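You operate a simulated robot arm through the tools that you are given. There is no shell and no other tool.

You run a simulated two-armed robot. Do the job below in one go: nothing can be reset, and whatever is moved stays where it is left.

## Task
Compare the grade three weight with the grade one weight on the check balance.
Fine: the grade card tells which ring; switch on and zero; weigh and save grade one, put it back on its tray ring, then weigh and save grade three and leave it on the pan; the weights stand on the long wooden tray, grade two stays there.

It is judged by the outcome, as a careful person would: the job done as asked, and still so three seconds after it is handed in. It fails if anything else is knocked over, pushed out of place, dropped, spilled or broken.

## Robot
Two 7-joint arms with fingered hands on one trunk that stands fixed in place. Base frame: the origin is at the foot of the trunk, x ahead of it, y to its left, z up; the work surface is at about z = 0.805. Readings come in m, rad, newtons and seconds.
The left shoulder is at [0.07, 0.166, 1.093], the right one opposite. With the tool pointing down near the work surface each hand reaches from about 0.46 to 0.96 m from the base axis, measured 20 degrees to its own side. Payload 4.1 kg a hand.
The tool frame of a hand sits at the grasp point between the pads (the TCP): z along the fingers, y along the line on which they close. The tips reach 0.032 m beyond it. The gripper opens to 0.108 m; its body begins 0.038 m behind the TCP. The gripper is a hand of 4 fingers: y runs from the thumb to the fingers, the wrist lies at [-0.016, -0.108, -0.186] in the tool frame, and closing takes about 1.5 s.
Orientation is told as [roll, pitch, yaw] about the base's x, y, z axes, in that order, counted from this pose: with the fingers straight down and the wrist toward the robot, the tool's x, y and z point along [0, 1, 0], [1, 0, 0] and [0, 0, -1] of the base frame.

## Interface
- The arms move only by the tool step_arm. It takes "left_commands", "right_commands" or both (then of equal length, played together; a hand with none holds still); each is a list of rows, each a list of 6 numbers: the shift along the base's x, y, z in units of 20 mm (1.0 is 20 mm), then the turn, a rotation vector about the base's x, y, z in units of 8 degrees (1.0 is 8 degrees). In form: [[tx, ty, tz, wx, wy, wz], ...]. A call has 1 to 20 rows; each row shifts and turns the commanded pose from where the row before left it. "left_claw" and "right_claw" are, for a hand that has rows, the finger opening in m, from 0 to 0.108, set as the call begins (left out, the last holds). A call with a number of a shift or a turn outside -1 to 1 is refused whole. A row lasts 0.2 s, in which the tool goes at most 0.05 m and 0.15 rad; a call with a longer step from one row to the next is refused whole, and so is a gripper value outside its range. A pose out of reach is approached as far as the arm can. The call stops where the force on the tool passes 40 N (or 10 N more than at its start, if that is more) or the arm is blocked; 0.2 s more then pass. The fingers move at their own pace (about 0.045 m/s each) and stop on an object; they squeeze with about 25 N. The grip force told is the motor's: it shows also when the fingers shut on nothing. Time passes only in rows, and 0.2 s behind the last, so rows that do not move let the fingers close. The reply holds the time, the measured pose of the TCP, the force on the tool along the base axes, the opening and the grip force, in the units named above and with some noise, with the torque about the TCP (base axes, N m) and any sound that the robot's microphone picked up.
- Cameras (640 x 400 px; columns grow to the right, rows downward): "scene" is now at [0.1328, 0.0334, 1.3238]; the picture's right is [0.39, -0.92, 0.00], its down [-0.50, -0.21, -0.84] and it looks along [0.78, 0.33, -0.54] (base axes); focal length 324 px, centre (320, 200). "left" rides on the left gripper at [-0.064, -0.092, -0.131] in its tool frame; the picture's right is [-0.80, -0.28, 0.53], its down [0.55, -0.71, 0.45] and it looks along [0.25, 0.65, 0.72] (tool axes); focal length 247 px, centre (320, 200). "right" rides on the right gripper at [0.064, -0.093, -0.132] in its tool frame; the picture's right is [-0.80, 0.28, -0.53], its down [-0.55, -0.71, 0.45] and it looks along [-0.25, 0.65, 0.72] (tool axes); focal length 247 px, centre (320, 200). There is no depth. A picture from a camera that has moved, and an enlarged one, comes with that camera's place and axes in the base frame and with its lens.
- camera(camera): a new picture of that camera. The clock stands still meanwhile.
- move_column(by): slides the trunk up (or, below 0, down) by that many m; the arms and the scene camera ride with it, the base frame stays. It gives what a move gives, with no picture.
- finger_targets(index, middle, ring, thumb_bend, hand): sets how far each is bent, from 0 (flat) to 100 (curled in); at 30 the hand is open as for a grip, at 70 the pads meet at the TCP. One left out holds its place. A second passes; each finger stops where it meets its share of the squeeze, and holds until it gets a number again. A gripper value or a shape takes the hand back. It gives what a move gives, with no picture; readings hold the bend of each and the force on the fingers (four entries, about 0 where the hand has none), thumb and palm.
- grasp_type(shape, hand): the hand has 4 fingers and takes this shape, open, in about a second: jaw (thumb against the fingers, like two jaws); tri (thumb and two fingers); tip (a fingertip pinch); poke (one finger out to press); point (the index stretched); flat (the hand flat); cup (the hand cupped); fist (a fist). The gripper value then closes the fingers along that shape, each until it touches; the sizes above hold for jaw. It gives what a move gives, with no picture.
- head_to(pan, tilt): turns the head with the scene camera to pan (to the left, within 1.501 rad either way) and tilt (down, from -0.506 to 1.204), counted from straight ahead of the robot. It gives what a move gives.
- zoom(camera, box): a new picture of the part [left, top, right, bottom] of that camera's present view, enlarged. The clock stands still meanwhile.
- job_done(): hands the job in; it is judged then, once.

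Nothing tells you positions but the pictures and the camera data. Unless the task says otherwise, let go and move clear before handing in.

The tools are called after "Call:" as a command line: name --argument value ..., lists and objects as JSON in quotes. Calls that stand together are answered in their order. step_arm: Moves the arms, as the interface text tells. Its arguments: {"type":"object","properties":{"left_commands":{"type":"array","items":{"type":"array","items":{"type":"number"}}},"left_claw":{"type":"number"},"right_commands":{"type":"array","items":{"type":"array","items":{"type":"number"}}},"right_claw":{"type":"number"}},"required":[]} The other tools are called the same way: move_column (by) moves the trunk up or down; grasp_type (shape, hand) gives the hand a shape; finger_targets (index, middle, ring, thumb_bend, hand) moves the fingers one by one; head_to (pan, tilt) turns the head that bears the scene camera; camera (camera) takes a picture; zoom (camera, box) takes an enlarged picture of a part of a camera's view; job_done () hands the job in.

At the start:

```text
clock: 0.0
left_tcp_pos: [0.4338, 0.5149, 1.1281]
left_tool_rot: [-0.001, 0.001, 0.001]
left_force: [0.1, 0.4, 0.2]
left_wrist_torque: [0.01, -0.02, 0.04]
left_grip_width: 0.1076
left_grasp_force: 0.1
left_shape: jaw
left_bend: [30.0, 30.0, 30.0, 30.0]
left_finger forces: [0.0, 0.1, 0.0, 0.0, 0.1, 0.0]
right_tcp_pos: [0.5702, 0.0457, 1.1316]
right_tool_rot: [0.0, -0.001, -0.002]
right_force: [0.5, -0.7, 0.3]
right_wrist_torque: [0.01, 0.03, -0.03]
right_grip_width: 0.1077
right_grasp_force: 0.0
right_shape: jaw
right_bend: [30.0, 30.0, 30.0, 30.0]
right_finger forces: [0.0, 0.1, 0.0, 0.1, 0.0, 0.0]
trunk travel left (down, up): [-0.6, 0.34]
head pan, tilt (commanded): [0.396, 0.567]
```

scene: 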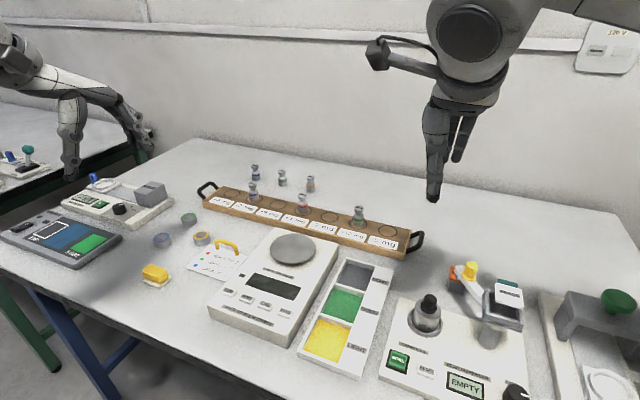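
right: 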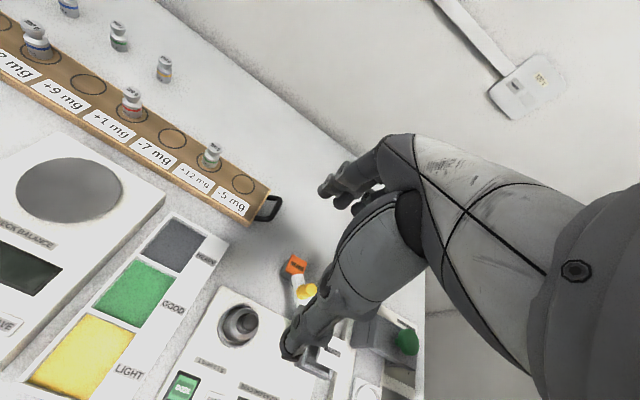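
left: 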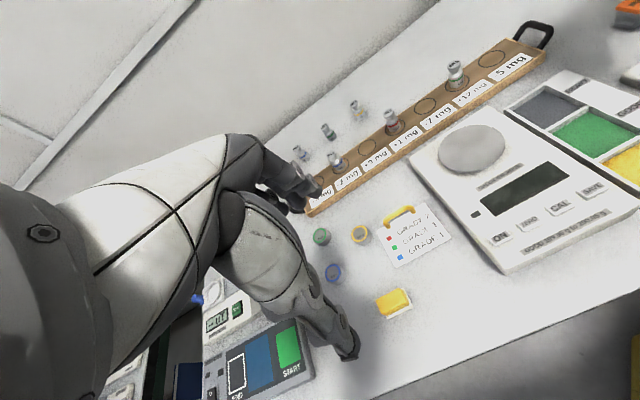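

I see a check balance in the middle, a long wooden tray with ringed weights behind it, and a grade card beside the balance. I'll zoom in on the card, the tray and the balance first.

Call:
zoom --camera "scene" --box '[180, 220, 270, 290]'

Call:
zoom --camera "scene" --box '[190, 150, 430, 270]'

Call:
zoom --camera "scene" --box '[200, 220, 350, 350]'

Call:
zoom --camera "left" --box '[360, 190, 480, 280]'

Call:
zoom --camera "left" --box '[280, 20, 560, 220]'

Call:
zoom --camera "right" --box '[0, 0, 280, 220]'

```text
5.71 times, centred on (225, 255) of scene
camera zoom: at [0.1328, 0.0334, 1.3238], right [0.39, -0.92, 0.0], down [-0.5, -0.21, -0.84], along [0.78, 0.33, -0.54], focal length 1849 px, centre (863, -114)
```

zoom: 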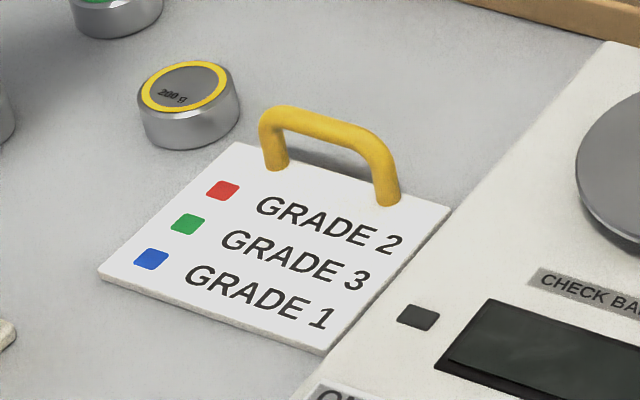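

```text
2.67 times, centred on (310, 210) of scene
camera zoom: at [0.1328, 0.0334, 1.3238], right [0.39, -0.92, 0.0], down [-0.5, -0.21, -0.84], along [0.78, 0.33, -0.54], focal length 863 px, centre (347, 173)
```

zoom: 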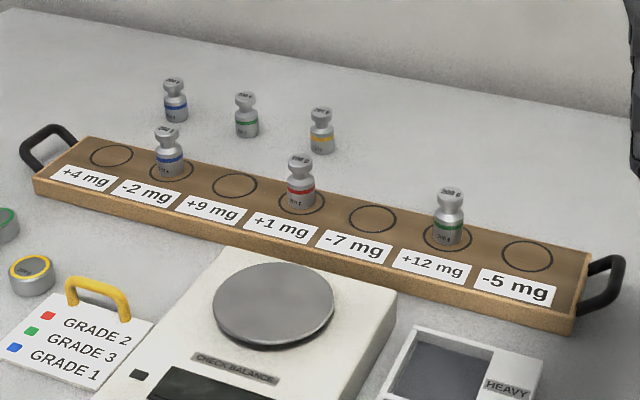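

```text
3.08 times, centred on (275, 285) of scene
camera zoom: at [0.1328, 0.0334, 1.3238], right [0.39, -0.92, 0.0], down [-0.5, -0.21, -0.84], along [0.78, 0.33, -0.54], focal length 996 px, centre (458, -62)
```

zoom: 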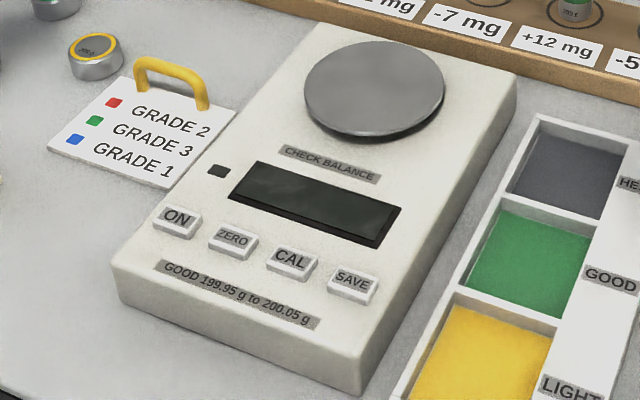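

```text
4.44 times, centred on (420, 235) of left
camera zoom: at [0.3424, 0.4505, 1.2595], right [-0.28, -0.8, -0.53], down [-0.71, 0.55, -0.45], along [0.65, 0.25, -0.72], focal length 1098 px, centre (-124, 44)
```

zoom: 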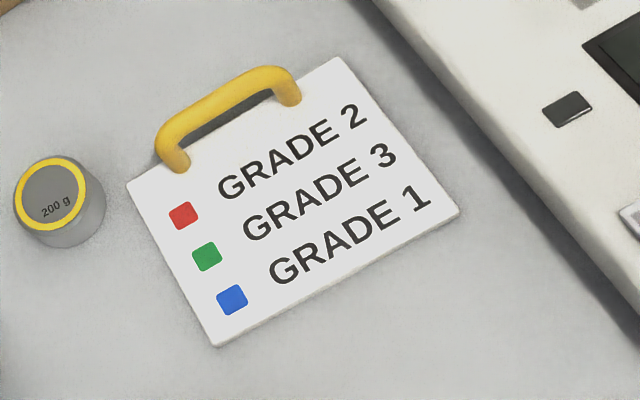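

```text
2.00 times, centred on (420, 120) of left
camera zoom: at [0.3424, 0.4505, 1.2595], right [-0.28, -0.8, -0.53], down [-0.71, 0.55, -0.45], along [0.65, 0.25, -0.72], focal length 494 px, centre (120, 360)
```

zoom: 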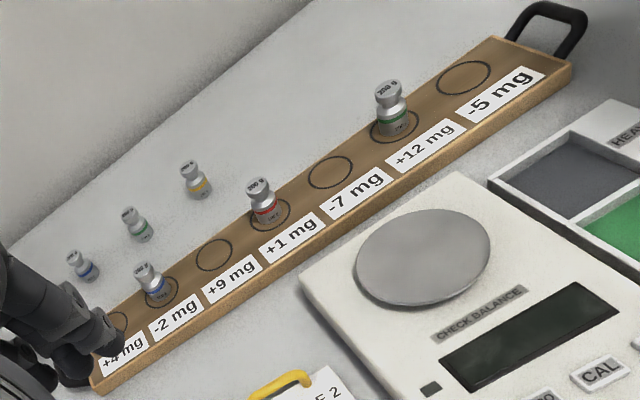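

```text
1.82 times, centred on (140, 110) of right
camera zoom: at [0.4782, 0.1083, 1.263], right [0.28, -0.8, 0.53], down [-0.71, -0.55, -0.45], along [0.65, -0.25, -0.72], focal length 449 px, centre (647, 364)
```

zoom: 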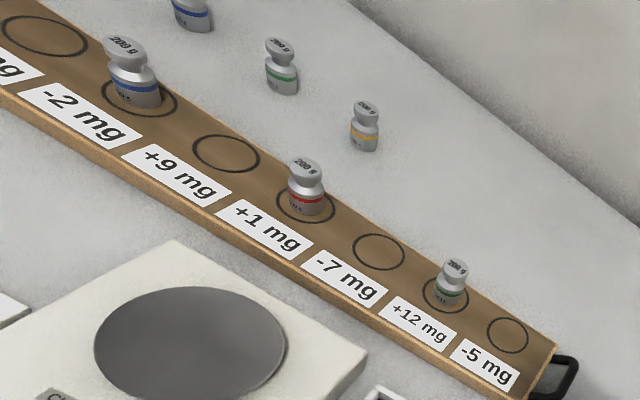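

The card reads red = grade 2, green = grade 3 and blue = grade 1. On the tray, blue stands on the −2 mg ring, red on +1 mg and green on +12 mg. The balance is off, so I'll set the left hand to a pressing shape and see where its fingertip sits.

Call:
grasp_type --shape "poke" --hand "left"

Call:
camera --camera "left"

Call:
head_to --pan 0.75 --tilt 0.55

Call:
camera --camera "scene"

```text
clock: 0.9
left_tcp_pos: [0.4337, 0.5148, 1.1285]
left_tool_rot: [-0.001, -0.001, -0.001]
left_force: [0.4, 0.1, -0.4]
left_wrist_torque: [0.02, 0.03, 0.01]
left_grip_width: 0.0
left_grasp_force: 0.1
left_shape: poke
left_bend: [70.0, 70.0, 99.0, 100.0]
left_finger forces: [0.1, 0.1, 0.1, 0.0, 0.0, 0.1]
right_tcp_pos: [0.5704, 0.046, 1.1327]
right_tool_rot: [0.0, 0.0, 0.001]
right_force: [-0.1, -0.2, -0.4]
right_wrist_torque: [0.01, 0.0, 0.02]
right_grip_width: 0.1077
right_grasp_force: 0.0
right_shape: jaw
right_bend: [30.0, 30.0, 30.0, 30.0]
right_finger forces: [0.0, 0.0, 0.0, 0.0, 0.0, 0.0]
trunk travel left (down, up): [-0.6, 0.34]
head pan, tilt (commanded): [0.396, 0.567]
```

```text
taken
camera left: at [0.3424, 0.4505, 1.2595], right [-0.28, -0.8, -0.53], down [-0.71, 0.55, -0.45], along [0.65, 0.25, -0.72], focal length 247 px, centre (320, 200)
```

left: 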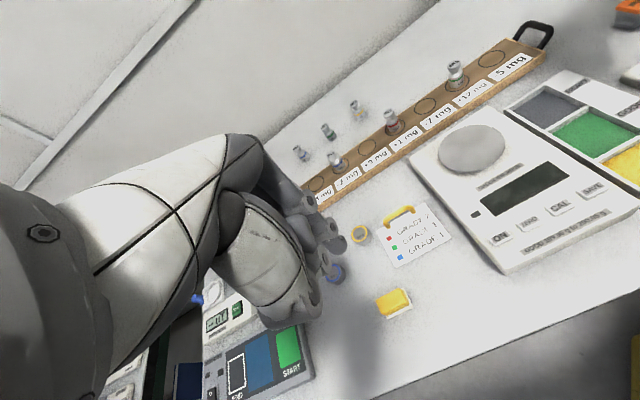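

```text
clock: 1.7
left_tcp_pos: [0.4335, 0.5152, 1.1283]
left_tool_rot: [0.0, 0.001, 0.001]
left_force: [1.1, 0.2, 0.9]
left_wrist_torque: [-0.04, 0.0, 0.0]
left_grip_width: 0.0001
left_grasp_force: 0.0
left_shape: poke
left_bend: [70.0, 70.0, 99.0, 100.0]
left_finger forces: [0.0, 0.1, 0.0, 0.0, 0.0, 0.1]
right_tcp_pos: [0.5705, 0.046, 1.1328]
right_tool_rot: [-0.001, 0.0, 0.001]
right_force: [1.5, 0.8, -0.8]
right_wrist_torque: [0.02, 0.01, 0.0]
right_grip_width: 0.1075
right_grasp_force: 0.0
right_shape: jaw
right_bend: [30.0, 30.0, 30.0, 30.0]
right_finger forces: [0.0, 0.1, 0.0, 0.0, 0.0, 0.0]
trunk travel left (down, up): [-0.6, 0.34]
head pan, tilt (commanded): [0.75, 0.55]
```

```text
taken
camera scene: at [0.1162, 0.06, 1.3254], right [0.68, -0.73, 0.0], down [-0.38, -0.36, -0.85], along [0.62, 0.58, -0.52], focal length 324 px, centre (320, 200)
```

scene: 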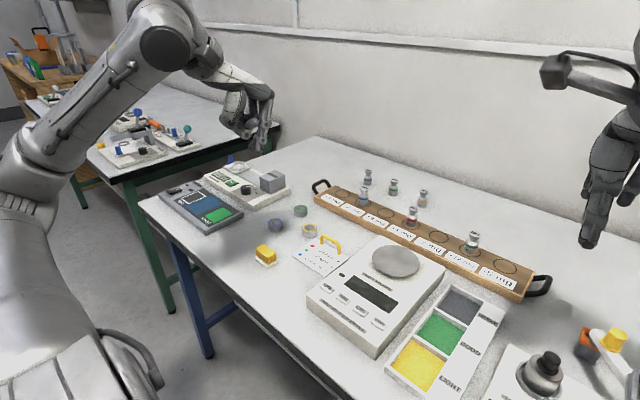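

The hand has changed shape; I'll zoom in on it to find the pressing fingertip.

Call:
zoom --camera "scene" --box '[200, 70, 300, 170]'

Call:
zoom --camera "left" --box '[200, 130, 400, 340]'

```text
4.00 times, centred on (250, 120) of scene
camera zoom: at [0.1162, 0.06, 1.3254], right [0.68, -0.73, 0.0], down [-0.38, -0.36, -0.85], along [0.62, 0.58, -0.52], focal length 1294 px, centre (600, 520)
```

zoom: 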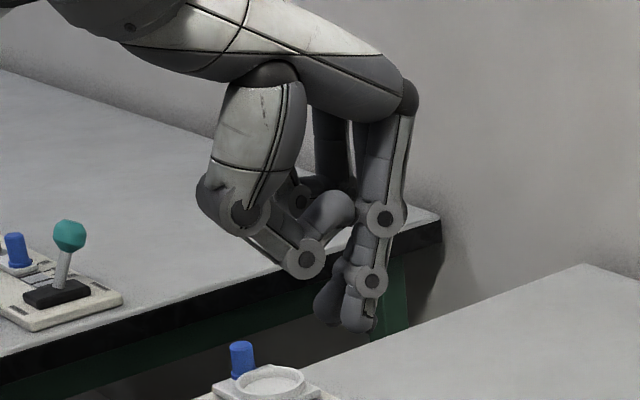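

```text
1.90 times, centred on (300, 235) of left
camera zoom: at [0.3424, 0.4504, 1.2595], right [-0.28, -0.8, -0.53], down [-0.71, 0.55, -0.45], along [0.65, 0.25, -0.72], focal length 470 px, centre (358, 133)
```

zoom: 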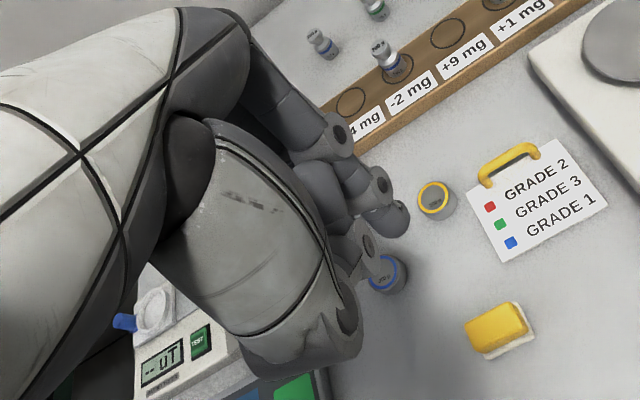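

Two fingers seem to be extended together, so I'll curl the middle finger fully to leave a single fingertip and look again.

Call:
finger_targets --hand "left" --index 70 --middle 100 --ring 100 --thumb_bend 100

Call:
zoom --camera "scene" --box '[200, 70, 300, 170]'

Call:
zoom --camera "left" --box '[200, 130, 400, 340]'

```text
clock: 2.7
left_tcp_pos: [0.4337, 0.5149, 1.1278]
left_tool_rot: [-0.001, -0.001, 0.0]
left_force: [-0.3, 0.6, -0.3]
left_wrist_torque: [0.0, -0.02, 0.0]
left_grip_width: 0.0269
left_grasp_force: 0.1
left_shape: fingers
left_bend: [66.0, 100.0, 100.0, 100.0]
left_finger forces: [0.0, 0.1, 0.0, 0.1, 0.0, 0.0]
right_tcp_pos: [0.5694, 0.0451, 1.1328]
right_tool_rot: [0.0, 0.0, 0.0]
right_force: [-1.0, 0.3, -0.5]
right_wrist_torque: [0.02, -0.02, 0.01]
right_grip_width: 0.1076
right_grasp_force: 0.1
right_shape: jaw
right_bend: [30.0, 30.0, 30.0, 30.0]
right_finger forces: [0.0, 0.2, 0.1, 0.0, 0.1, 0.0]
trunk travel left (down, up): [-0.6, 0.34]
head pan, tilt (commanded): [0.75, 0.55]
```

```text
4.00 times, centred on (250, 120) of scene
camera zoom: at [0.1161, 0.0601, 1.3254], right [0.68, -0.73, 0.0], down [-0.38, -0.36, -0.85], along [0.62, 0.58, -0.52], focal length 1294 px, centre (600, 520)
```

zoom: 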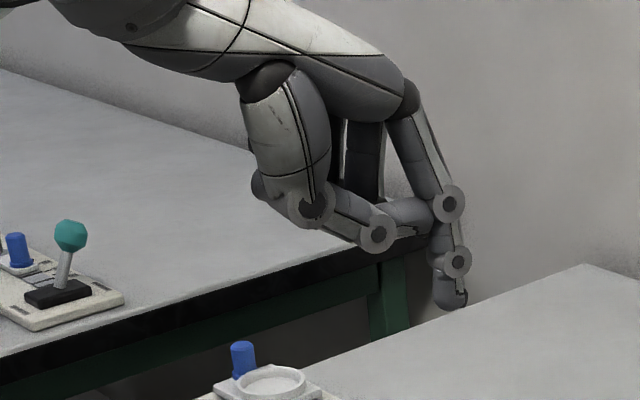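

```text
1.90 times, centred on (300, 235) of left
camera zoom: at [0.3424, 0.4505, 1.2595], right [-0.28, -0.8, -0.53], down [-0.71, 0.55, -0.45], along [0.65, 0.25, -0.72], focal length 470 px, centre (358, 133)
```

zoom: 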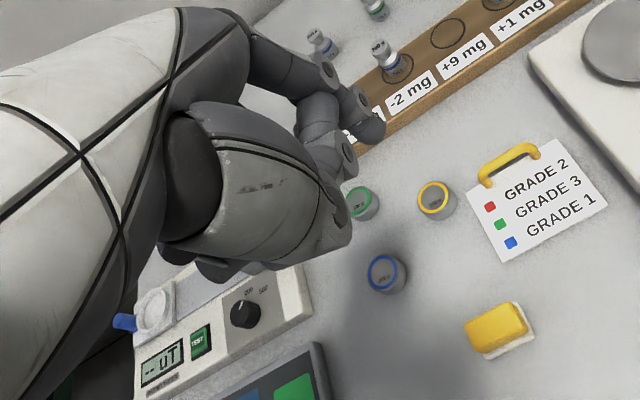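

The index is being held off by the curled thumb, so I'll look at the "point" shape as another way to press.

Call:
grasp_type --shape "point" --hand "left"

Call:
zoom --camera "scene" --box '[200, 70, 300, 170]'

Call:
zoom --camera "left" --box '[200, 130, 400, 340]'

Call:
grasp_type --shape "poke" --hand "left"

Call:
zoom --camera "scene" --box '[220, 80, 280, 160]'

Call:
zoom --camera "left" --box '[230, 130, 370, 300]'

```text
clock: 3.6
left_tcp_pos: [0.4344, 0.5146, 1.1292]
left_tool_rot: [-0.001, -0.001, 0.0]
left_force: [-0.9, 0.7, -0.1]
left_wrist_torque: [0.0, 0.01, 0.02]
left_grip_width: 0.1039
left_grasp_force: 0.1
left_shape: point
left_bend: [19.0, 100.0, 100.0, 98.0]
left_finger forces: [0.1, 0.0, 0.0, 0.1, 0.0, 0.0]
right_tcp_pos: [0.5701, 0.0445, 1.1325]
right_tool_rot: [0.0, -0.001, -0.001]
right_force: [0.8, -0.4, 0.0]
right_wrist_torque: [0.0, -0.03, -0.07]
right_grip_width: 0.1074
right_grasp_force: 0.0
right_shape: jaw
right_bend: [30.0, 30.0, 30.0, 30.0]
right_finger forces: [0.0, 0.1, 0.1, 0.1, 0.0, 0.0]
trunk travel left (down, up): [-0.6, 0.34]
head pan, tilt (commanded): [0.75, 0.55]
```

```text
4.00 times, centred on (250, 120) of scene
camera zoom: at [0.1161, 0.0601, 1.3254], right [0.68, -0.73, 0.0], down [-0.38, -0.36, -0.85], along [0.62, 0.58, -0.52], focal length 1294 px, centre (600, 520)
```

zoom: 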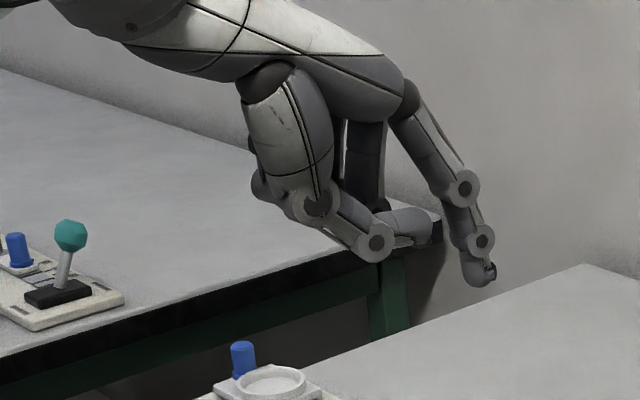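

```text
1.90 times, centred on (300, 235) of left
camera zoom: at [0.3424, 0.4505, 1.2595], right [-0.28, -0.8, -0.53], down [-0.71, 0.55, -0.45], along [0.65, 0.25, -0.72], focal length 470 px, centre (358, 133)
```

zoom: 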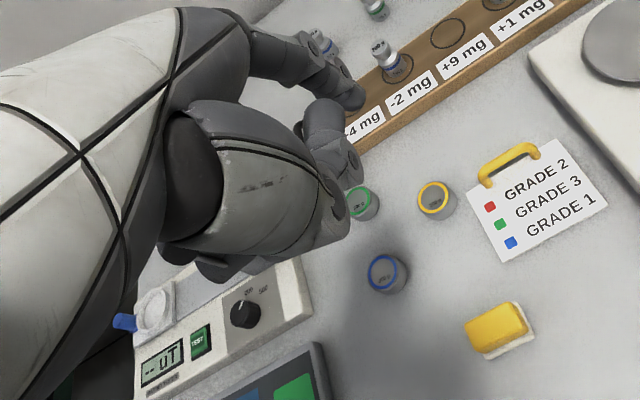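

```text
clock: 4.5
left_tcp_pos: [0.4334, 0.5141, 1.1288]
left_tool_rot: [-0.001, 0.001, 0.0]
left_force: [-0.1, -0.3, -0.3]
left_wrist_torque: [0.01, 0.02, -0.01]
left_grip_width: 0.0
left_grasp_force: 0.1
left_shape: poke
left_bend: [70.0, 70.0, 99.0, 100.0]
left_finger forces: [0.0, 0.1, 0.0, 0.0, 0.0, 0.0]
right_tcp_pos: [0.5698, 0.0448, 1.1317]
right_tool_rot: [0.001, -0.001, 0.0]
right_force: [0.3, -0.1, -0.2]
right_wrist_torque: [0.03, -0.01, -0.02]
right_grip_width: 0.1076
right_grasp_force: 0.0
right_shape: jaw
right_bend: [30.0, 30.0, 30.0, 30.0]
right_finger forces: [0.0, 0.0, 0.0, 0.0, 0.0, 0.0]
trunk travel left (down, up): [-0.6, 0.34]
head pan, tilt (commanded): [0.75, 0.55]
```

```text
5.00 times, centred on (250, 120) of scene
camera zoom: at [0.1161, 0.0601, 1.3254], right [0.68, -0.73, 0.0], down [-0.38, -0.36, -0.85], along [0.62, 0.58, -0.52], focal length 1618 px, centre (670, 600)
```

zoom: 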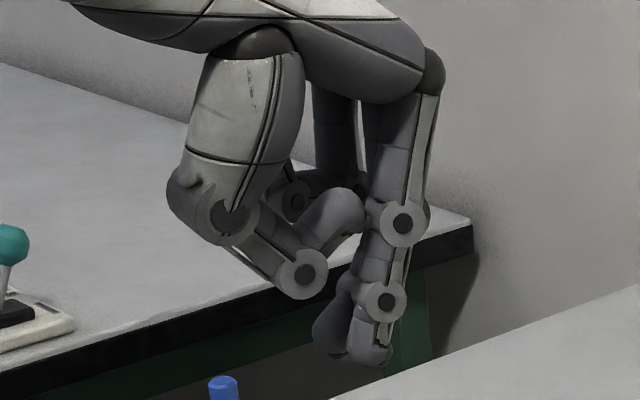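

```text
2.35 times, centred on (300, 215) of left
camera zoom: at [0.3424, 0.4505, 1.2595], right [-0.28, -0.8, -0.53], down [-0.71, 0.55, -0.45], along [0.65, 0.25, -0.72], focal length 581 px, centre (367, 165)
```

zoom: 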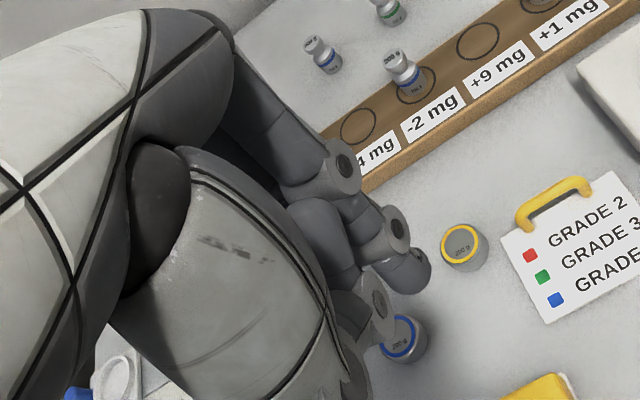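

In "poke" two fingertips (index and middle) extend side by side, so I'll curl the middle and press with the index alone. Then I'll clear the right arm to its own side and bring the left hand over the balance keys, which I put near x≈0.46, y≈0.24–0.36.

Call:
finger_targets --hand "left" --index 70 --middle 100 --ring 100 --thumb_bend 100

Call:
step_arm --left_commands '[[-0.1, -0.7, -0.5, 0, 0, 0], [-0.1, -0.7, -0.5, 0, 0, 0], [-0.2, -0.7, -0.5, 0, 0, 0], [-0.2, -0.7, -0.5, 0, 0, 0], [-0.2, -0.7, -0.5, 0, 0, 0], [-0.2, -0.7, -0.5, 0, 0, 0], [-0.2, -0.7, -0.5, 0, 0, 0], [-0.2, -0.7, -0.5, 0, 0, 0], [-0.1, -0.7, -0.5, 0, 0, 0], [-0.1, -0.7, -0.5, 0, 0, 0]]' --right_commands '[[0, -1, 0, 0, 0, 0], [0, -1, 0, 0, 0, 0], [0, -1, 0, 0, 0, 0], [0, -1, 0, 0, 0, 0], [0, -1, 0, 0, 0, 0], [0, -1, 0, 0, 0, 0], [0, -1, 0, 0, 0, 0], [0, -1, 0, 0, 0, 0], [0, -1, 0, 0, 0, 0], [0, -1, 0, 0, 0, 0]]'

Call:
head_to --pan 0.6 --tilt 0.75

Call:
camera --camera "scene"

Call:
camera --camera "left"

```text
clock: 5.5
left_tcp_pos: [0.4339, 0.5142, 1.1282]
left_tool_rot: [-0.002, -0.001, 0.0]
left_force: [-0.8, 0.0, 0.1]
left_wrist_torque: [-0.03, 0.04, 0.02]
left_grip_width: 0.0271
left_grasp_force: 0.1
left_shape: fingers
left_bend: [66.0, 100.0, 100.0, 100.0]
left_finger forces: [0.1, 0.1, 0.0, 0.0, 0.0, 0.1]
right_tcp_pos: [0.57, 0.0447, 1.1325]
right_tool_rot: [0.0, -0.001, 0.001]
right_force: [-1.0, -0.4, 0.6]
right_wrist_torque: [-0.05, 0.02, 0.02]
right_grip_width: 0.1077
right_grasp_force: 0.1
right_shape: jaw
right_bend: [30.0, 30.0, 30.0, 30.0]
right_finger forces: [0.0, 0.0, 0.0, 0.1, 0.0, 0.0]
trunk travel left (down, up): [-0.6, 0.34]
head pan, tilt (commanded): [0.75, 0.55]
```

```text
clock: 7.7
left_tcp_pos: [0.4159, 0.4156, 1.0532]
left_tool_rot: [-0.002, 0.002, -0.001]
left_force: [-0.3, 0.1, -0.4]
left_wrist_torque: [-0.01, 0.0, -0.01]
left_grip_width: 0.0261
left_grasp_force: 0.0
left_shape: fingers
left_bend: [67.0, 100.0, 100.0, 100.0]
left_finger forces: [0.0, 0.0, 0.0, 0.0, 0.1, 0.0]
left hand out of reach, approached as far as the arm can: row 7, 8, 9, 10
right_tcp_pos: [0.5718, -0.1542, 1.1307]
right_tool_rot: [0.0, 0.002, 0.002]
right_force: [-0.6, 0.9, -0.3]
right_wrist_torque: [0.01, 0.0, 0.03]
right_grip_width: 0.1073
right_grasp_force: 0.0
right_shape: jaw
right_bend: [30.0, 30.0, 30.0, 30.0]
right_finger forces: [0.0, 0.0, 0.1, 0.0, 0.1, 0.1]
trunk travel left (down, up): [-0.6, 0.34]
head pan, tilt (commanded): [0.75, 0.55]
```

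```text
clock: 8.5
left_tcp_pos: [0.4144, 0.4168, 1.0525]
left_tool_rot: [-0.002, 0.004, -0.001]
left_force: [0.7, -0.7, 0.5]
left_wrist_torque: [-0.02, 0.01, 0.03]
left_grip_width: 0.0261
left_grasp_force: 0.0
left_shape: fingers
left_bend: [67.0, 100.0, 100.0, 100.0]
left_finger forces: [0.0, 0.0, 0.1, 0.1, 0.1, 0.0]
right_tcp_pos: [0.5708, -0.1531, 1.1325]
right_tool_rot: [0.0, -0.001, -0.001]
right_force: [-0.6, -0.2, -0.6]
right_wrist_torque: [-0.04, 0.03, 0.01]
right_grip_width: 0.1076
right_grasp_force: 0.0
right_shape: jaw
right_bend: [30.0, 30.0, 30.0, 30.0]
right_finger forces: [0.0, 0.0, 0.1, 0.0, 0.0, 0.1]
trunk travel left (down, up): [-0.6, 0.34]
head pan, tilt (commanded): [0.6, 0.75]
```

```text
taken
camera scene: at [0.1185, 0.0459, 1.3081], right [0.57, -0.82, 0.0], down [-0.56, -0.39, -0.73], along [0.6, 0.41, -0.68], focal length 324 px, centre (320, 200)
```

scene: 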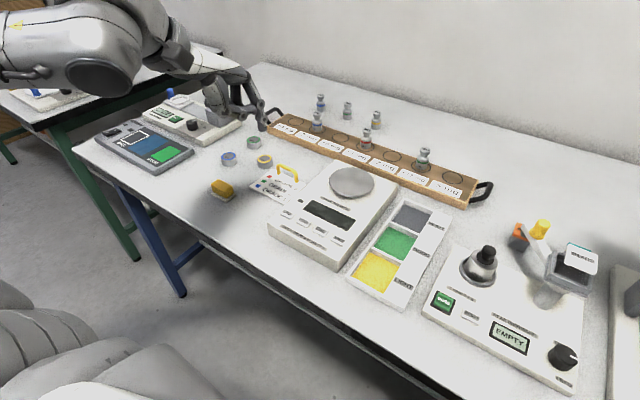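

```text
taken
camera left: at [0.3225, 0.3529, 1.1838], right [-0.28, -0.8, -0.53], down [-0.71, 0.55, -0.45], along [0.65, 0.25, -0.72], focal length 247 px, centre (320, 200)
```

left: 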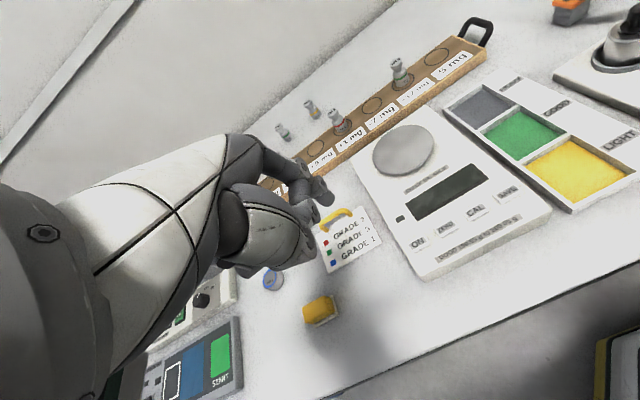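

The inner pose is out of reach with the wrist toward the robot. I'll back off a little and yaw the left hand by −90°, so that its wrist comes in from the left.

Call:
step_arm --left_commands '[[0.5, 0.5, 0.2, 0, 0, -0.9375], [0.5, 0.5, 0.2, 0, 0, -0.9375], [0.5, 0.5, 0.2, 0, 0, -0.9375], [0.5, 0.5, 0.2, 0, 0, -0.9375], [0.5, 0.5, 0.2, 0, 0, -0.9375], [0.5, 0.5, 0, 0, 0, -0.9375], [0.2, 0.3, 0, 0, 0, -0.9375], [0.2, 0.3, 0, 0, 0, -0.9375], [0, 0, 0, 0, 0, -0.9375], [0, 0, 0, 0, 0, -0.9375], [0, 0, 0, 0, 0, -0.9375], [0, 0, 0, 0, 0, -0.9375]]'

Call:
camera --camera "scene"

Call:
camera --camera "left"

```text
clock: 11.1
left_tcp_pos: [0.4827, 0.4876, 1.0724]
left_tool_rot: [-0.001, 0.0, -1.574]
left_force: [0.0, 0.4, -0.1]
left_wrist_torque: [0.0, 0.02, 0.01]
left_grip_width: 0.0256
left_grasp_force: 0.1
left_shape: fingers
left_bend: [67.0, 100.0, 100.0, 99.0]
left_finger forces: [0.1, 0.0, 0.0, 0.0, 0.1, 0.0]
right_tcp_pos: [0.5712, -0.1543, 1.1313]
right_tool_rot: [0.0, 0.002, -0.001]
right_force: [0.2, 0.2, 0.3]
right_wrist_torque: [-0.01, 0.02, -0.03]
right_grip_width: 0.1074
right_grasp_force: 0.1
right_shape: jaw
right_bend: [30.0, 30.0, 30.0, 30.0]
right_finger forces: [0.0, 0.0, 0.1, 0.0, 0.0, 0.0]
trunk travel left (down, up): [-0.6, 0.34]
head pan, tilt (commanded): [0.6, 0.75]
```

```text
taken
camera scene: at [0.1195, 0.0452, 1.3079], right [0.57, -0.82, 0.0], down [-0.56, -0.39, -0.73], along [0.6, 0.41, -0.68], focal length 324 px, centre (320, 200)
```

scene: 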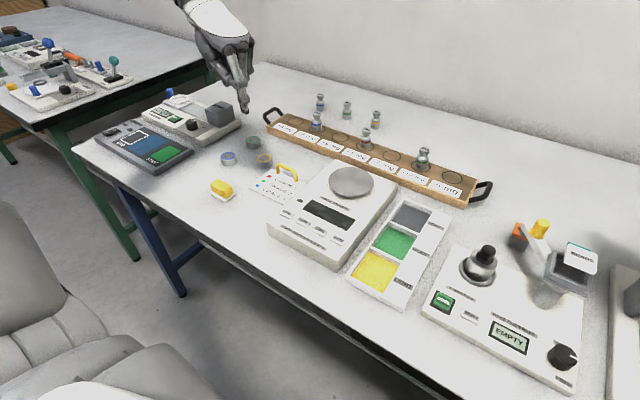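

```text
taken
camera left: at [0.4198, 0.5807, 1.203], right [-0.8, 0.29, -0.53], down [0.55, 0.7, -0.45], along [0.25, -0.65, -0.72], focal length 247 px, centre (320, 200)
```

left: 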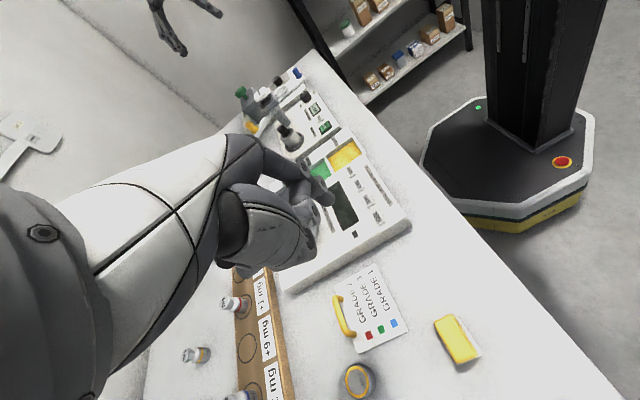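

The hand is now yawed and in reach. I'll zoom in to fix the fingertip and the balance key positions.

Call:
zoom --camera "scene" --box '[190, 40, 290, 120]'

Call:
zoom --camera "scene" --box '[260, 155, 410, 275]'

Call:
zoom --camera "left" --box '[220, 130, 420, 280]'

Call:
zoom --camera "right" --box '[0, 0, 320, 400]'

```text
5.00 times, centred on (240, 80) of scene
camera zoom: at [0.1195, 0.0452, 1.3079], right [0.57, -0.82, 0.0], down [-0.56, -0.39, -0.73], along [0.6, 0.41, -0.68], focal length 1618 px, centre (720, 800)
```

zoom: 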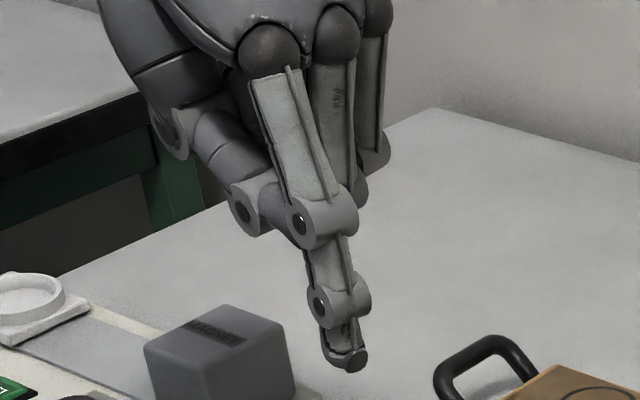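

```text
3.33 times, centred on (335, 215) of scene
camera zoom: at [0.1195, 0.0452, 1.3079], right [0.57, -0.82, 0.0], down [-0.56, -0.39, -0.73], along [0.6, 0.41, -0.68], focal length 1078 px, centre (270, 150)
```

zoom: 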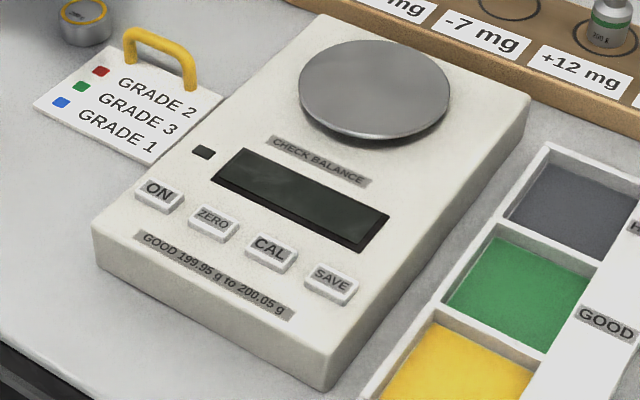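

```text
2.67 times, centred on (320, 205) of left
camera zoom: at [0.4198, 0.5807, 1.203], right [-0.8, 0.29, -0.53], down [0.55, 0.7, -0.45], along [0.25, -0.65, -0.72], focal length 659 px, centre (320, 187)
```

zoom: 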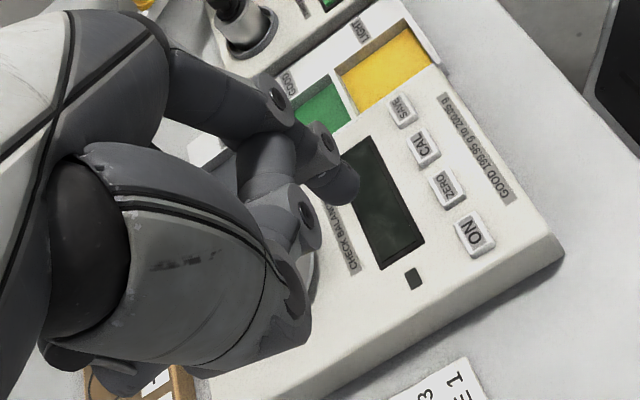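

```text
1.00 times, centred on (160, 200) of right (not enlarged: the box is as wide or as high as the picture)
camera zoom: at [0.4792, -0.0913, 1.2631], right [0.28, -0.8, 0.53], down [-0.71, -0.55, -0.45], along [0.65, -0.25, -0.72], focal length 247 px, centre (480, 200)
```

zoom: 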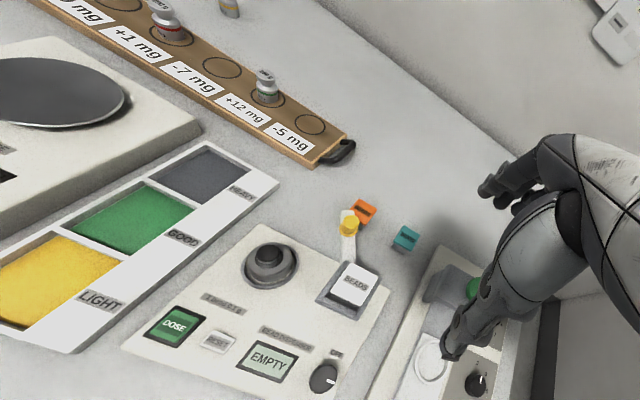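

I place the key row at x≈0.46, z≈0.846, with ON at y≈0.36, ZERO 0.32, CAL 0.28 and SAVE 0.24. The index tip is offset about (−0.014, −0.048, −0.035) from the TCP, so I'll hover above ON and check.

Call:
step_arm --left_commands '[[-0.11, -1, 0, 0, 0, 0], [-0.11, -1, 0, 0, 0, 0], [-0.11, -1, 0, 0, 0, 0], [-0.11, -0.95, 0, 0, 0, 0], [0, 0, -1, 0, 0, 0], [0, 0, -1, 0, 0, 0], [0, 0, -1, 0, 0, 0], [0, 0, -1, 0, 0, 0], [0, 0, -1, 0, 0, 0], [0, 0, -1, 0, 0, 0], [0, 0, -1, 0, 0, 0]]'

Call:
zoom --camera "scene" --box '[240, 130, 420, 280]'

Call:
zoom --camera "left" --box '[220, 130, 420, 280]'

```text
clock: 13.5
left_tcp_pos: [0.4738, 0.4103, 0.9312]
left_tool_rot: [-0.001, 0.0, -1.572]
left_force: [0.1, -0.1, 0.3]
left_wrist_torque: [-0.02, 0.0, 0.0]
left_grip_width: 0.0257
left_grasp_force: 0.1
left_shape: fingers
left_bend: [67.0, 100.0, 100.0, 99.0]
left_finger forces: [0.0, 0.0, 0.0, 0.0, 0.1, 0.1]
right_tcp_pos: [0.5703, -0.1538, 1.1324]
right_tool_rot: [0.0, -0.001, 0.0]
right_force: [-0.4, 0.2, -0.6]
right_wrist_torque: [0.01, 0.0, 0.02]
right_grip_width: 0.1074
right_grasp_force: 0.1
right_shape: jaw
right_bend: [30.0, 30.0, 30.0, 30.0]
right_finger forces: [0.0, 0.1, 0.0, 0.0, 0.0, 0.0]
trunk travel left (down, up): [-0.6, 0.34]
head pan, tilt (commanded): [0.6, 0.75]
```

```text
2.67 times, centred on (330, 205) of scene
camera zoom: at [0.1193, 0.0458, 1.3079], right [0.57, -0.82, 0.0], down [-0.56, -0.39, -0.73], along [0.6, 0.41, -0.68], focal length 863 px, centre (293, 187)
```

zoom: 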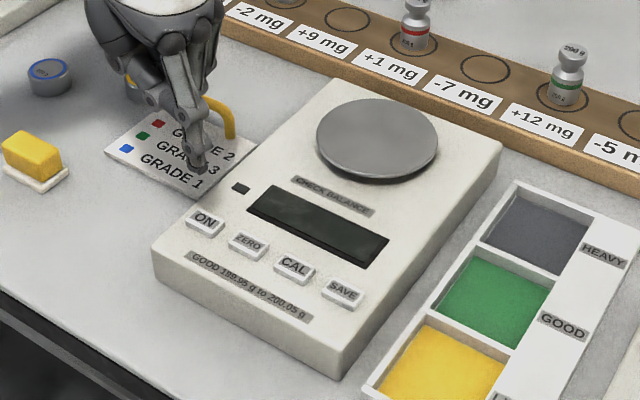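

```text
2.67 times, centred on (320, 205) of left
camera zoom: at [0.4108, 0.5024, 1.0624], right [-0.8, 0.28, -0.53], down [0.55, 0.71, -0.45], along [0.25, -0.65, -0.72], focal length 659 px, centre (320, 187)
```

zoom: 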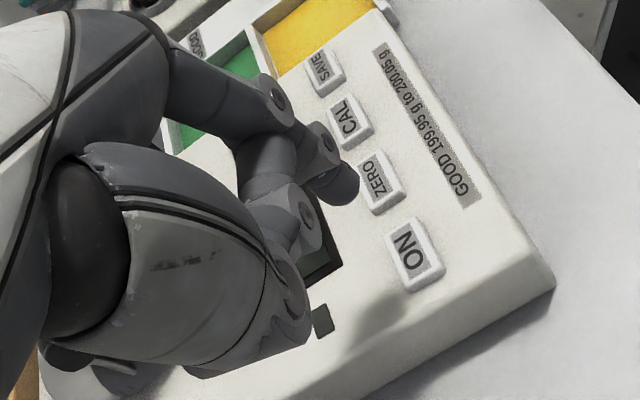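

The tip is right above ON. I'll shift slightly and go down close to the key.

Call:
step_arm --left_commands '[[-0.1, -0.15, -0.8, 0, 0, 0], [0, 0, -0.8, 0, 0, 0], [0, 0, -0.5, 0, 0, 0], [0, 0, -0.2, 0, 0, 0]]'

Call:
zoom --camera "scene" --box '[260, 170, 380, 270]'

Call:
zoom --camera "left" --box '[260, 130, 400, 260]'

```text
clock: 14.5
left_tcp_pos: [0.472, 0.4063, 0.887]
left_tool_rot: [-0.001, 0.0, -1.57]
left_force: [0.4, -0.2, 0.2]
left_wrist_torque: [0.0, 0.02, 0.03]
left_grip_width: 0.0255
left_grasp_force: 0.0
left_shape: fingers
left_bend: [67.0, 100.0, 100.0, 99.0]
left_finger forces: [0.1, 0.0, 0.1, 0.1, 0.1, 0.0]
right_tcp_pos: [0.5717, -0.1552, 1.1323]
right_tool_rot: [0.0, 0.0, 0.0]
right_force: [0.0, 0.0, 1.3]
right_wrist_torque: [-0.02, 0.01, -0.01]
right_grip_width: 0.1076
right_grasp_force: 0.0
right_shape: jaw
right_bend: [30.0, 30.0, 30.0, 30.0]
right_finger forces: [0.1, 0.0, 0.1, 0.0, 0.0, 0.0]
trunk travel left (down, up): [-0.6, 0.34]
head pan, tilt (commanded): [0.6, 0.75]
```

```text
4.00 times, centred on (320, 220) of scene
camera zoom: at [0.119, 0.0456, 1.308], right [0.57, -0.82, 0.0], down [-0.56, -0.39, -0.73], along [0.6, 0.41, -0.68], focal length 1294 px, centre (320, 120)
```

zoom: 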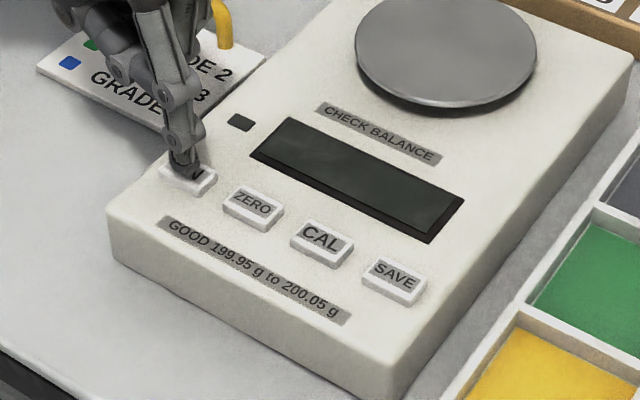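

```text
3.08 times, centred on (330, 195) of left
camera zoom: at [0.4084, 0.4996, 1.0171], right [-0.8, 0.28, -0.53], down [0.55, 0.71, -0.45], along [0.25, -0.65, -0.72], focal length 760 px, centre (289, 215)
```

zoom: 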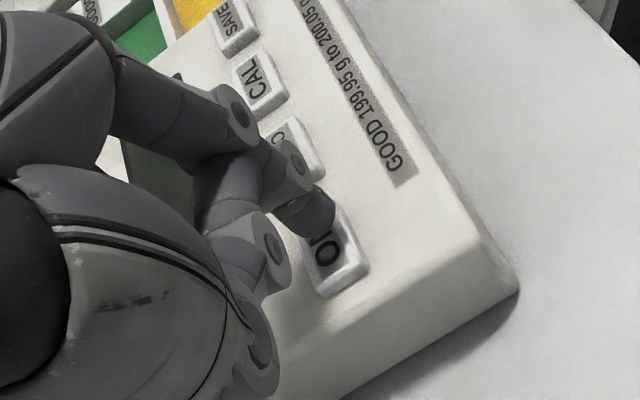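

The tip sits over ON. I'll nudge it slightly left and press down in small steps, watching force, sound and display.

Call:
step_arm --left_commands '[[0, 0.15, 0, 0, 0, 0], [0, 0, -0.1, 0, 0, 0], [0, 0, -0.1, 0, 0, 0], [0, 0, -0.1, 0, 0, 0]]'

Call:
zoom --camera "scene" --box '[260, 170, 380, 270]'

```text
clock: 15.5
left_tcp_pos: [0.4718, 0.41, 0.8807]
left_tool_rot: [0.0, 0.0, -1.573]
left_force: [0.1, 0.4, 0.3]
left_wrist_torque: [-0.02, 0.04, -0.02]
left_grip_width: 0.0252
left_grasp_force: 0.1
left_shape: fingers
left_bend: [67.0, 100.0, 100.0, 99.0]
left_finger forces: [0.3, 0.1, 0.1, 0.0, 0.0, 0.0]
right_tcp_pos: [0.5715, -0.154, 1.1329]
right_tool_rot: [0.0, 0.0, -0.002]
right_force: [0.1, 0.5, -0.4]
right_wrist_torque: [0.0, 0.0, 0.0]
right_grip_width: 0.1076
right_grasp_force: 0.0
right_shape: jaw
right_bend: [30.0, 30.0, 30.0, 30.0]
right_finger forces: [0.1, 0.1, 0.0, 0.0, 0.1, 0.0]
trunk travel left (down, up): [-0.6, 0.34]
head pan, tilt (commanded): [0.6, 0.75]
```

```text
4.00 times, centred on (320, 220) of scene
camera zoom: at [0.1189, 0.0456, 1.308], right [0.57, -0.82, 0.0], down [-0.56, -0.39, -0.73], along [0.6, 0.41, -0.68], focal length 1294 px, centre (320, 120)
```

zoom: 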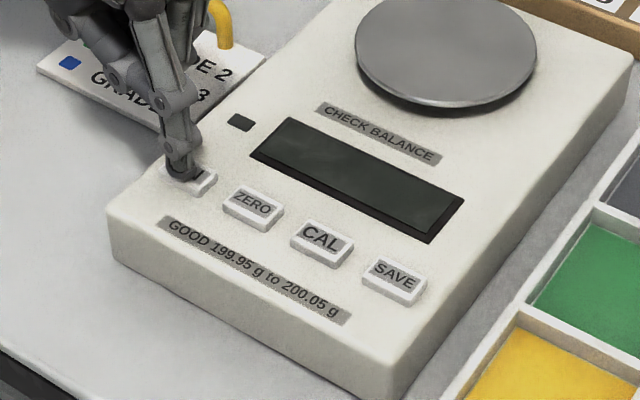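

The tip is almost touching the key. I'll continue down in 2 mm steps.

Call:
step_arm --left_commands '[[-0.05, -0.1, -0.1, 0, 0, 0], [0, 0, -0.1, 0, 0, 0]]'

Call:
zoom --camera "scene" --box '[260, 170, 380, 270]'

```text
clock: 16.1
left_tcp_pos: [0.4692, 0.4084, 0.8772]
left_tool_rot: [0.001, -0.001, -1.571]
left_force: [1.5, 1.8, 4.2]
left_wrist_torque: [-0.21, 0.03, 0.05]
left_grip_width: 0.0252
left_grasp_force: 2.7
left_shape: fingers
left_bend: [67.0, 100.0, 100.0, 99.0]
left_finger forces: [4.7, 0.1, 0.0, 0.0, 0.0, 0.1]
right_tcp_pos: [0.5716, -0.1532, 1.1324]
right_tool_rot: [0.001, 0.0, -0.001]
right_force: [-0.2, 0.2, 0.1]
right_wrist_torque: [0.01, -0.02, 0.02]
right_grip_width: 0.1076
right_grasp_force: 0.1
right_shape: jaw
right_bend: [30.0, 30.0, 30.0, 30.0]
right_finger forces: [0.0, 0.0, 0.1, 0.1, 0.1, 0.0]
trunk travel left (down, up): [-0.6, 0.34]
head pan, tilt (commanded): [0.6, 0.75]
heard: click
```

```text
4.00 times, centred on (320, 220) of scene
camera zoom: at [0.1185, 0.0453, 1.3081], right [0.57, -0.82, 0.0], down [-0.56, -0.39, -0.73], along [0.6, 0.41, -0.68], focal length 1294 px, centre (320, 120)
```

zoom: 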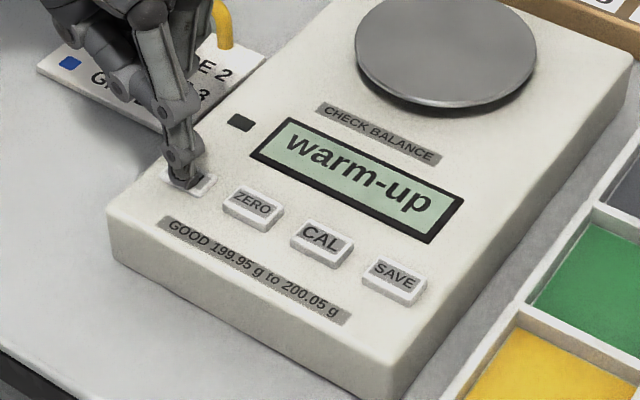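

The key clicked and the display shows "warm-up". I'll lift off, move over to ZERO and wait for the warm-up to finish.

Call:
step_arm --left_commands '[[0, 0, 0.8, 0, 0, 0], [0, 0, 0.7, 0, 0, 0], [0, -0.7, 0, 0, 0, 0], [0, -0.7, 0, 0, 0, 0], [0, -0.65, 0, 0, 0, 0], [0, 0, 0, 0, 0, 0], [0, 0, 0, 0, 0, 0], [0, 0, 0, 0, 0, 0], [0, 0, 0, 0, 0, 0], [0, 0, 0, 0, 0, 0], [0, 0, 0, 0, 0, 0], [0, 0, 0, 0, 0, 0], [0, 0, 0, 0, 0, 0], [0, 0, 0, 0, 0, 0], [0, 0, 0, 0, 0, 0]]'

Call:
zoom --camera "scene" --box '[260, 170, 380, 270]'

Call:
zoom --camera "left" --box '[260, 130, 400, 260]'

```text
clock: 19.3
left_tcp_pos: [0.4701, 0.3664, 0.9056]
left_tool_rot: [-0.001, 0.001, -1.57]
left_force: [-0.7, 0.4, -0.1]
left_wrist_torque: [0.0, -0.03, -0.02]
left_grip_width: 0.0251
left_grasp_force: 0.0
left_shape: fingers
left_bend: [67.0, 100.0, 100.0, 99.0]
left_finger forces: [0.0, 0.0, 0.0, 0.1, 0.0, 0.0]
right_tcp_pos: [0.5706, -0.1535, 1.1325]
right_tool_rot: [0.0, 0.001, -0.001]
right_force: [0.2, -0.1, -0.4]
right_wrist_torque: [-0.05, 0.04, -0.01]
right_grip_width: 0.1079
right_grasp_force: 0.0
right_shape: jaw
right_bend: [30.0, 30.0, 30.0, 30.0]
right_finger forces: [0.1, 0.0, 0.0, 0.1, 0.0, 0.0]
trunk travel left (down, up): [-0.6, 0.34]
head pan, tilt (commanded): [0.6, 0.75]
```

```text
4.00 times, centred on (320, 220) of scene
camera zoom: at [0.1189, 0.0455, 1.308], right [0.57, -0.82, 0.0], down [-0.56, -0.39, -0.73], along [0.6, 0.41, -0.68], focal length 1294 px, centre (320, 120)
```

zoom: 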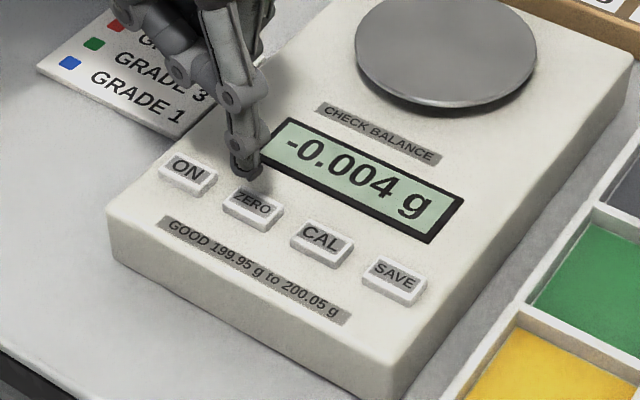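

```text
3.08 times, centred on (330, 195) of left
camera zoom: at [0.4071, 0.4591, 1.0372], right [-0.8, 0.28, -0.53], down [0.55, 0.71, -0.45], along [0.25, -0.65, -0.72], focal length 760 px, centre (289, 215)
```

zoom: 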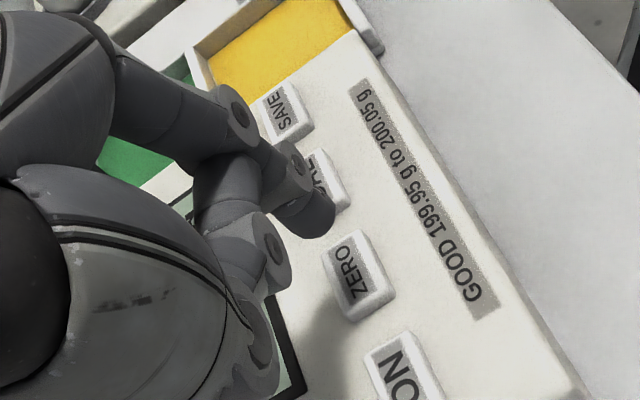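

Warm-up is done and the display reads −0.004 g. Now I'll press ZERO.

Call:
step_arm --left_commands '[[0, 0, -0.6, 0, 0, 0], [0, 0, -0.4, 0, 0, 0], [0, 0, -0.1, 0, 0, 0], [0, 0, -0.1, 0, 0, 0], [0, 0, -0.1, 0, 0, 0]]'

Call:
zoom --camera "scene" --box '[260, 170, 380, 270]'

```text
clock: 20.5
left_tcp_pos: [0.4699, 0.3662, 0.8811]
left_tool_rot: [-0.003, 0.0, -1.571]
left_force: [-0.4, -0.6, 1.0]
left_wrist_torque: [-0.04, 0.02, 0.01]
left_grip_width: 0.0253
left_grasp_force: 0.0
left_shape: fingers
left_bend: [67.0, 100.0, 100.0, 99.0]
left_finger forces: [0.3, 0.0, 0.1, 0.0, 0.1, 0.0]
right_tcp_pos: [0.5711, -0.154, 1.1316]
right_tool_rot: [-0.002, -0.002, 0.0]
right_force: [-0.5, -0.3, -0.3]
right_wrist_torque: [0.0, -0.01, -0.03]
right_grip_width: 0.1076
right_grasp_force: 0.0
right_shape: jaw
right_bend: [30.0, 30.0, 30.0, 30.0]
right_finger forces: [0.0, 0.0, 0.0, 0.0, 0.1, 0.1]
trunk travel left (down, up): [-0.6, 0.34]
head pan, tilt (commanded): [0.6, 0.75]
```

```text
4.00 times, centred on (320, 220) of scene
camera zoom: at [0.1188, 0.0455, 1.308], right [0.57, -0.82, 0.0], down [-0.56, -0.39, -0.73], along [0.6, 0.41, -0.68], focal length 1294 px, centre (320, 120)
```

zoom: 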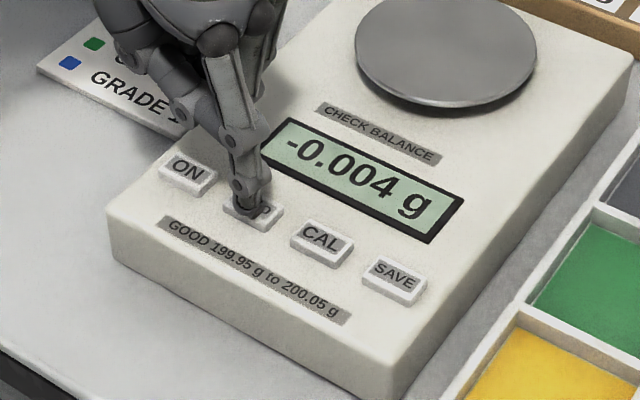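

The tip is centred on ZERO with first contact. I'll press the last 4 mm.

Call:
step_arm --left_commands '[[0, 0, -0.1, 0, 0, 0], [0, 0, -0.1, 0, 0, 0]]'

Call:
zoom --camera "scene" --box '[260, 170, 380, 270]'

```text
clock: 21.1
left_tcp_pos: [0.4713, 0.3661, 0.8753]
left_tool_rot: [0.0, 0.001, -1.572]
left_force: [-1.3, 1.5, 5.9]
left_wrist_torque: [-0.22, 0.06, -0.02]
left_grip_width: 0.0254
left_grasp_force: 3.2
left_shape: fingers
left_bend: [67.0, 100.0, 100.0, 99.0]
left_finger forces: [5.3, 0.0, 0.0, 0.2, 0.1, 0.0]
right_tcp_pos: [0.5707, -0.1545, 1.1327]
right_tool_rot: [0.0, 0.0, 0.0]
right_force: [-0.1, -0.1, -0.5]
right_wrist_torque: [-0.02, 0.0, -0.01]
right_grip_width: 0.1075
right_grasp_force: 0.1
right_shape: jaw
right_bend: [30.0, 30.0, 30.0, 30.0]
right_finger forces: [0.0, 0.1, 0.1, 0.1, 0.1, 0.0]
trunk travel left (down, up): [-0.6, 0.34]
head pan, tilt (commanded): [0.6, 0.75]
heard: click
```

```text
4.00 times, centred on (320, 220) of scene
camera zoom: at [0.1183, 0.0453, 1.3082], right [0.57, -0.82, 0.0], down [-0.56, -0.39, -0.73], along [0.6, 0.41, -0.68], focal length 1294 px, centre (320, 120)
```

zoom: 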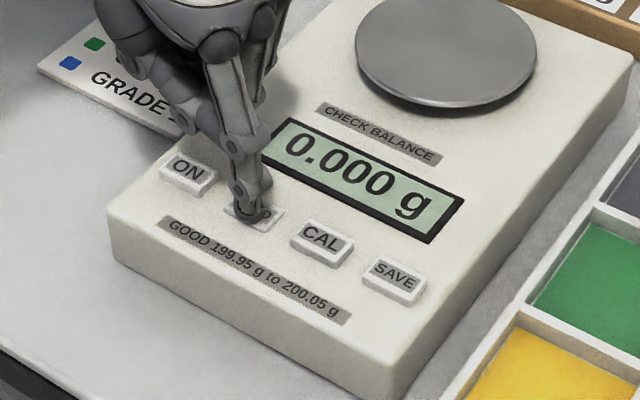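

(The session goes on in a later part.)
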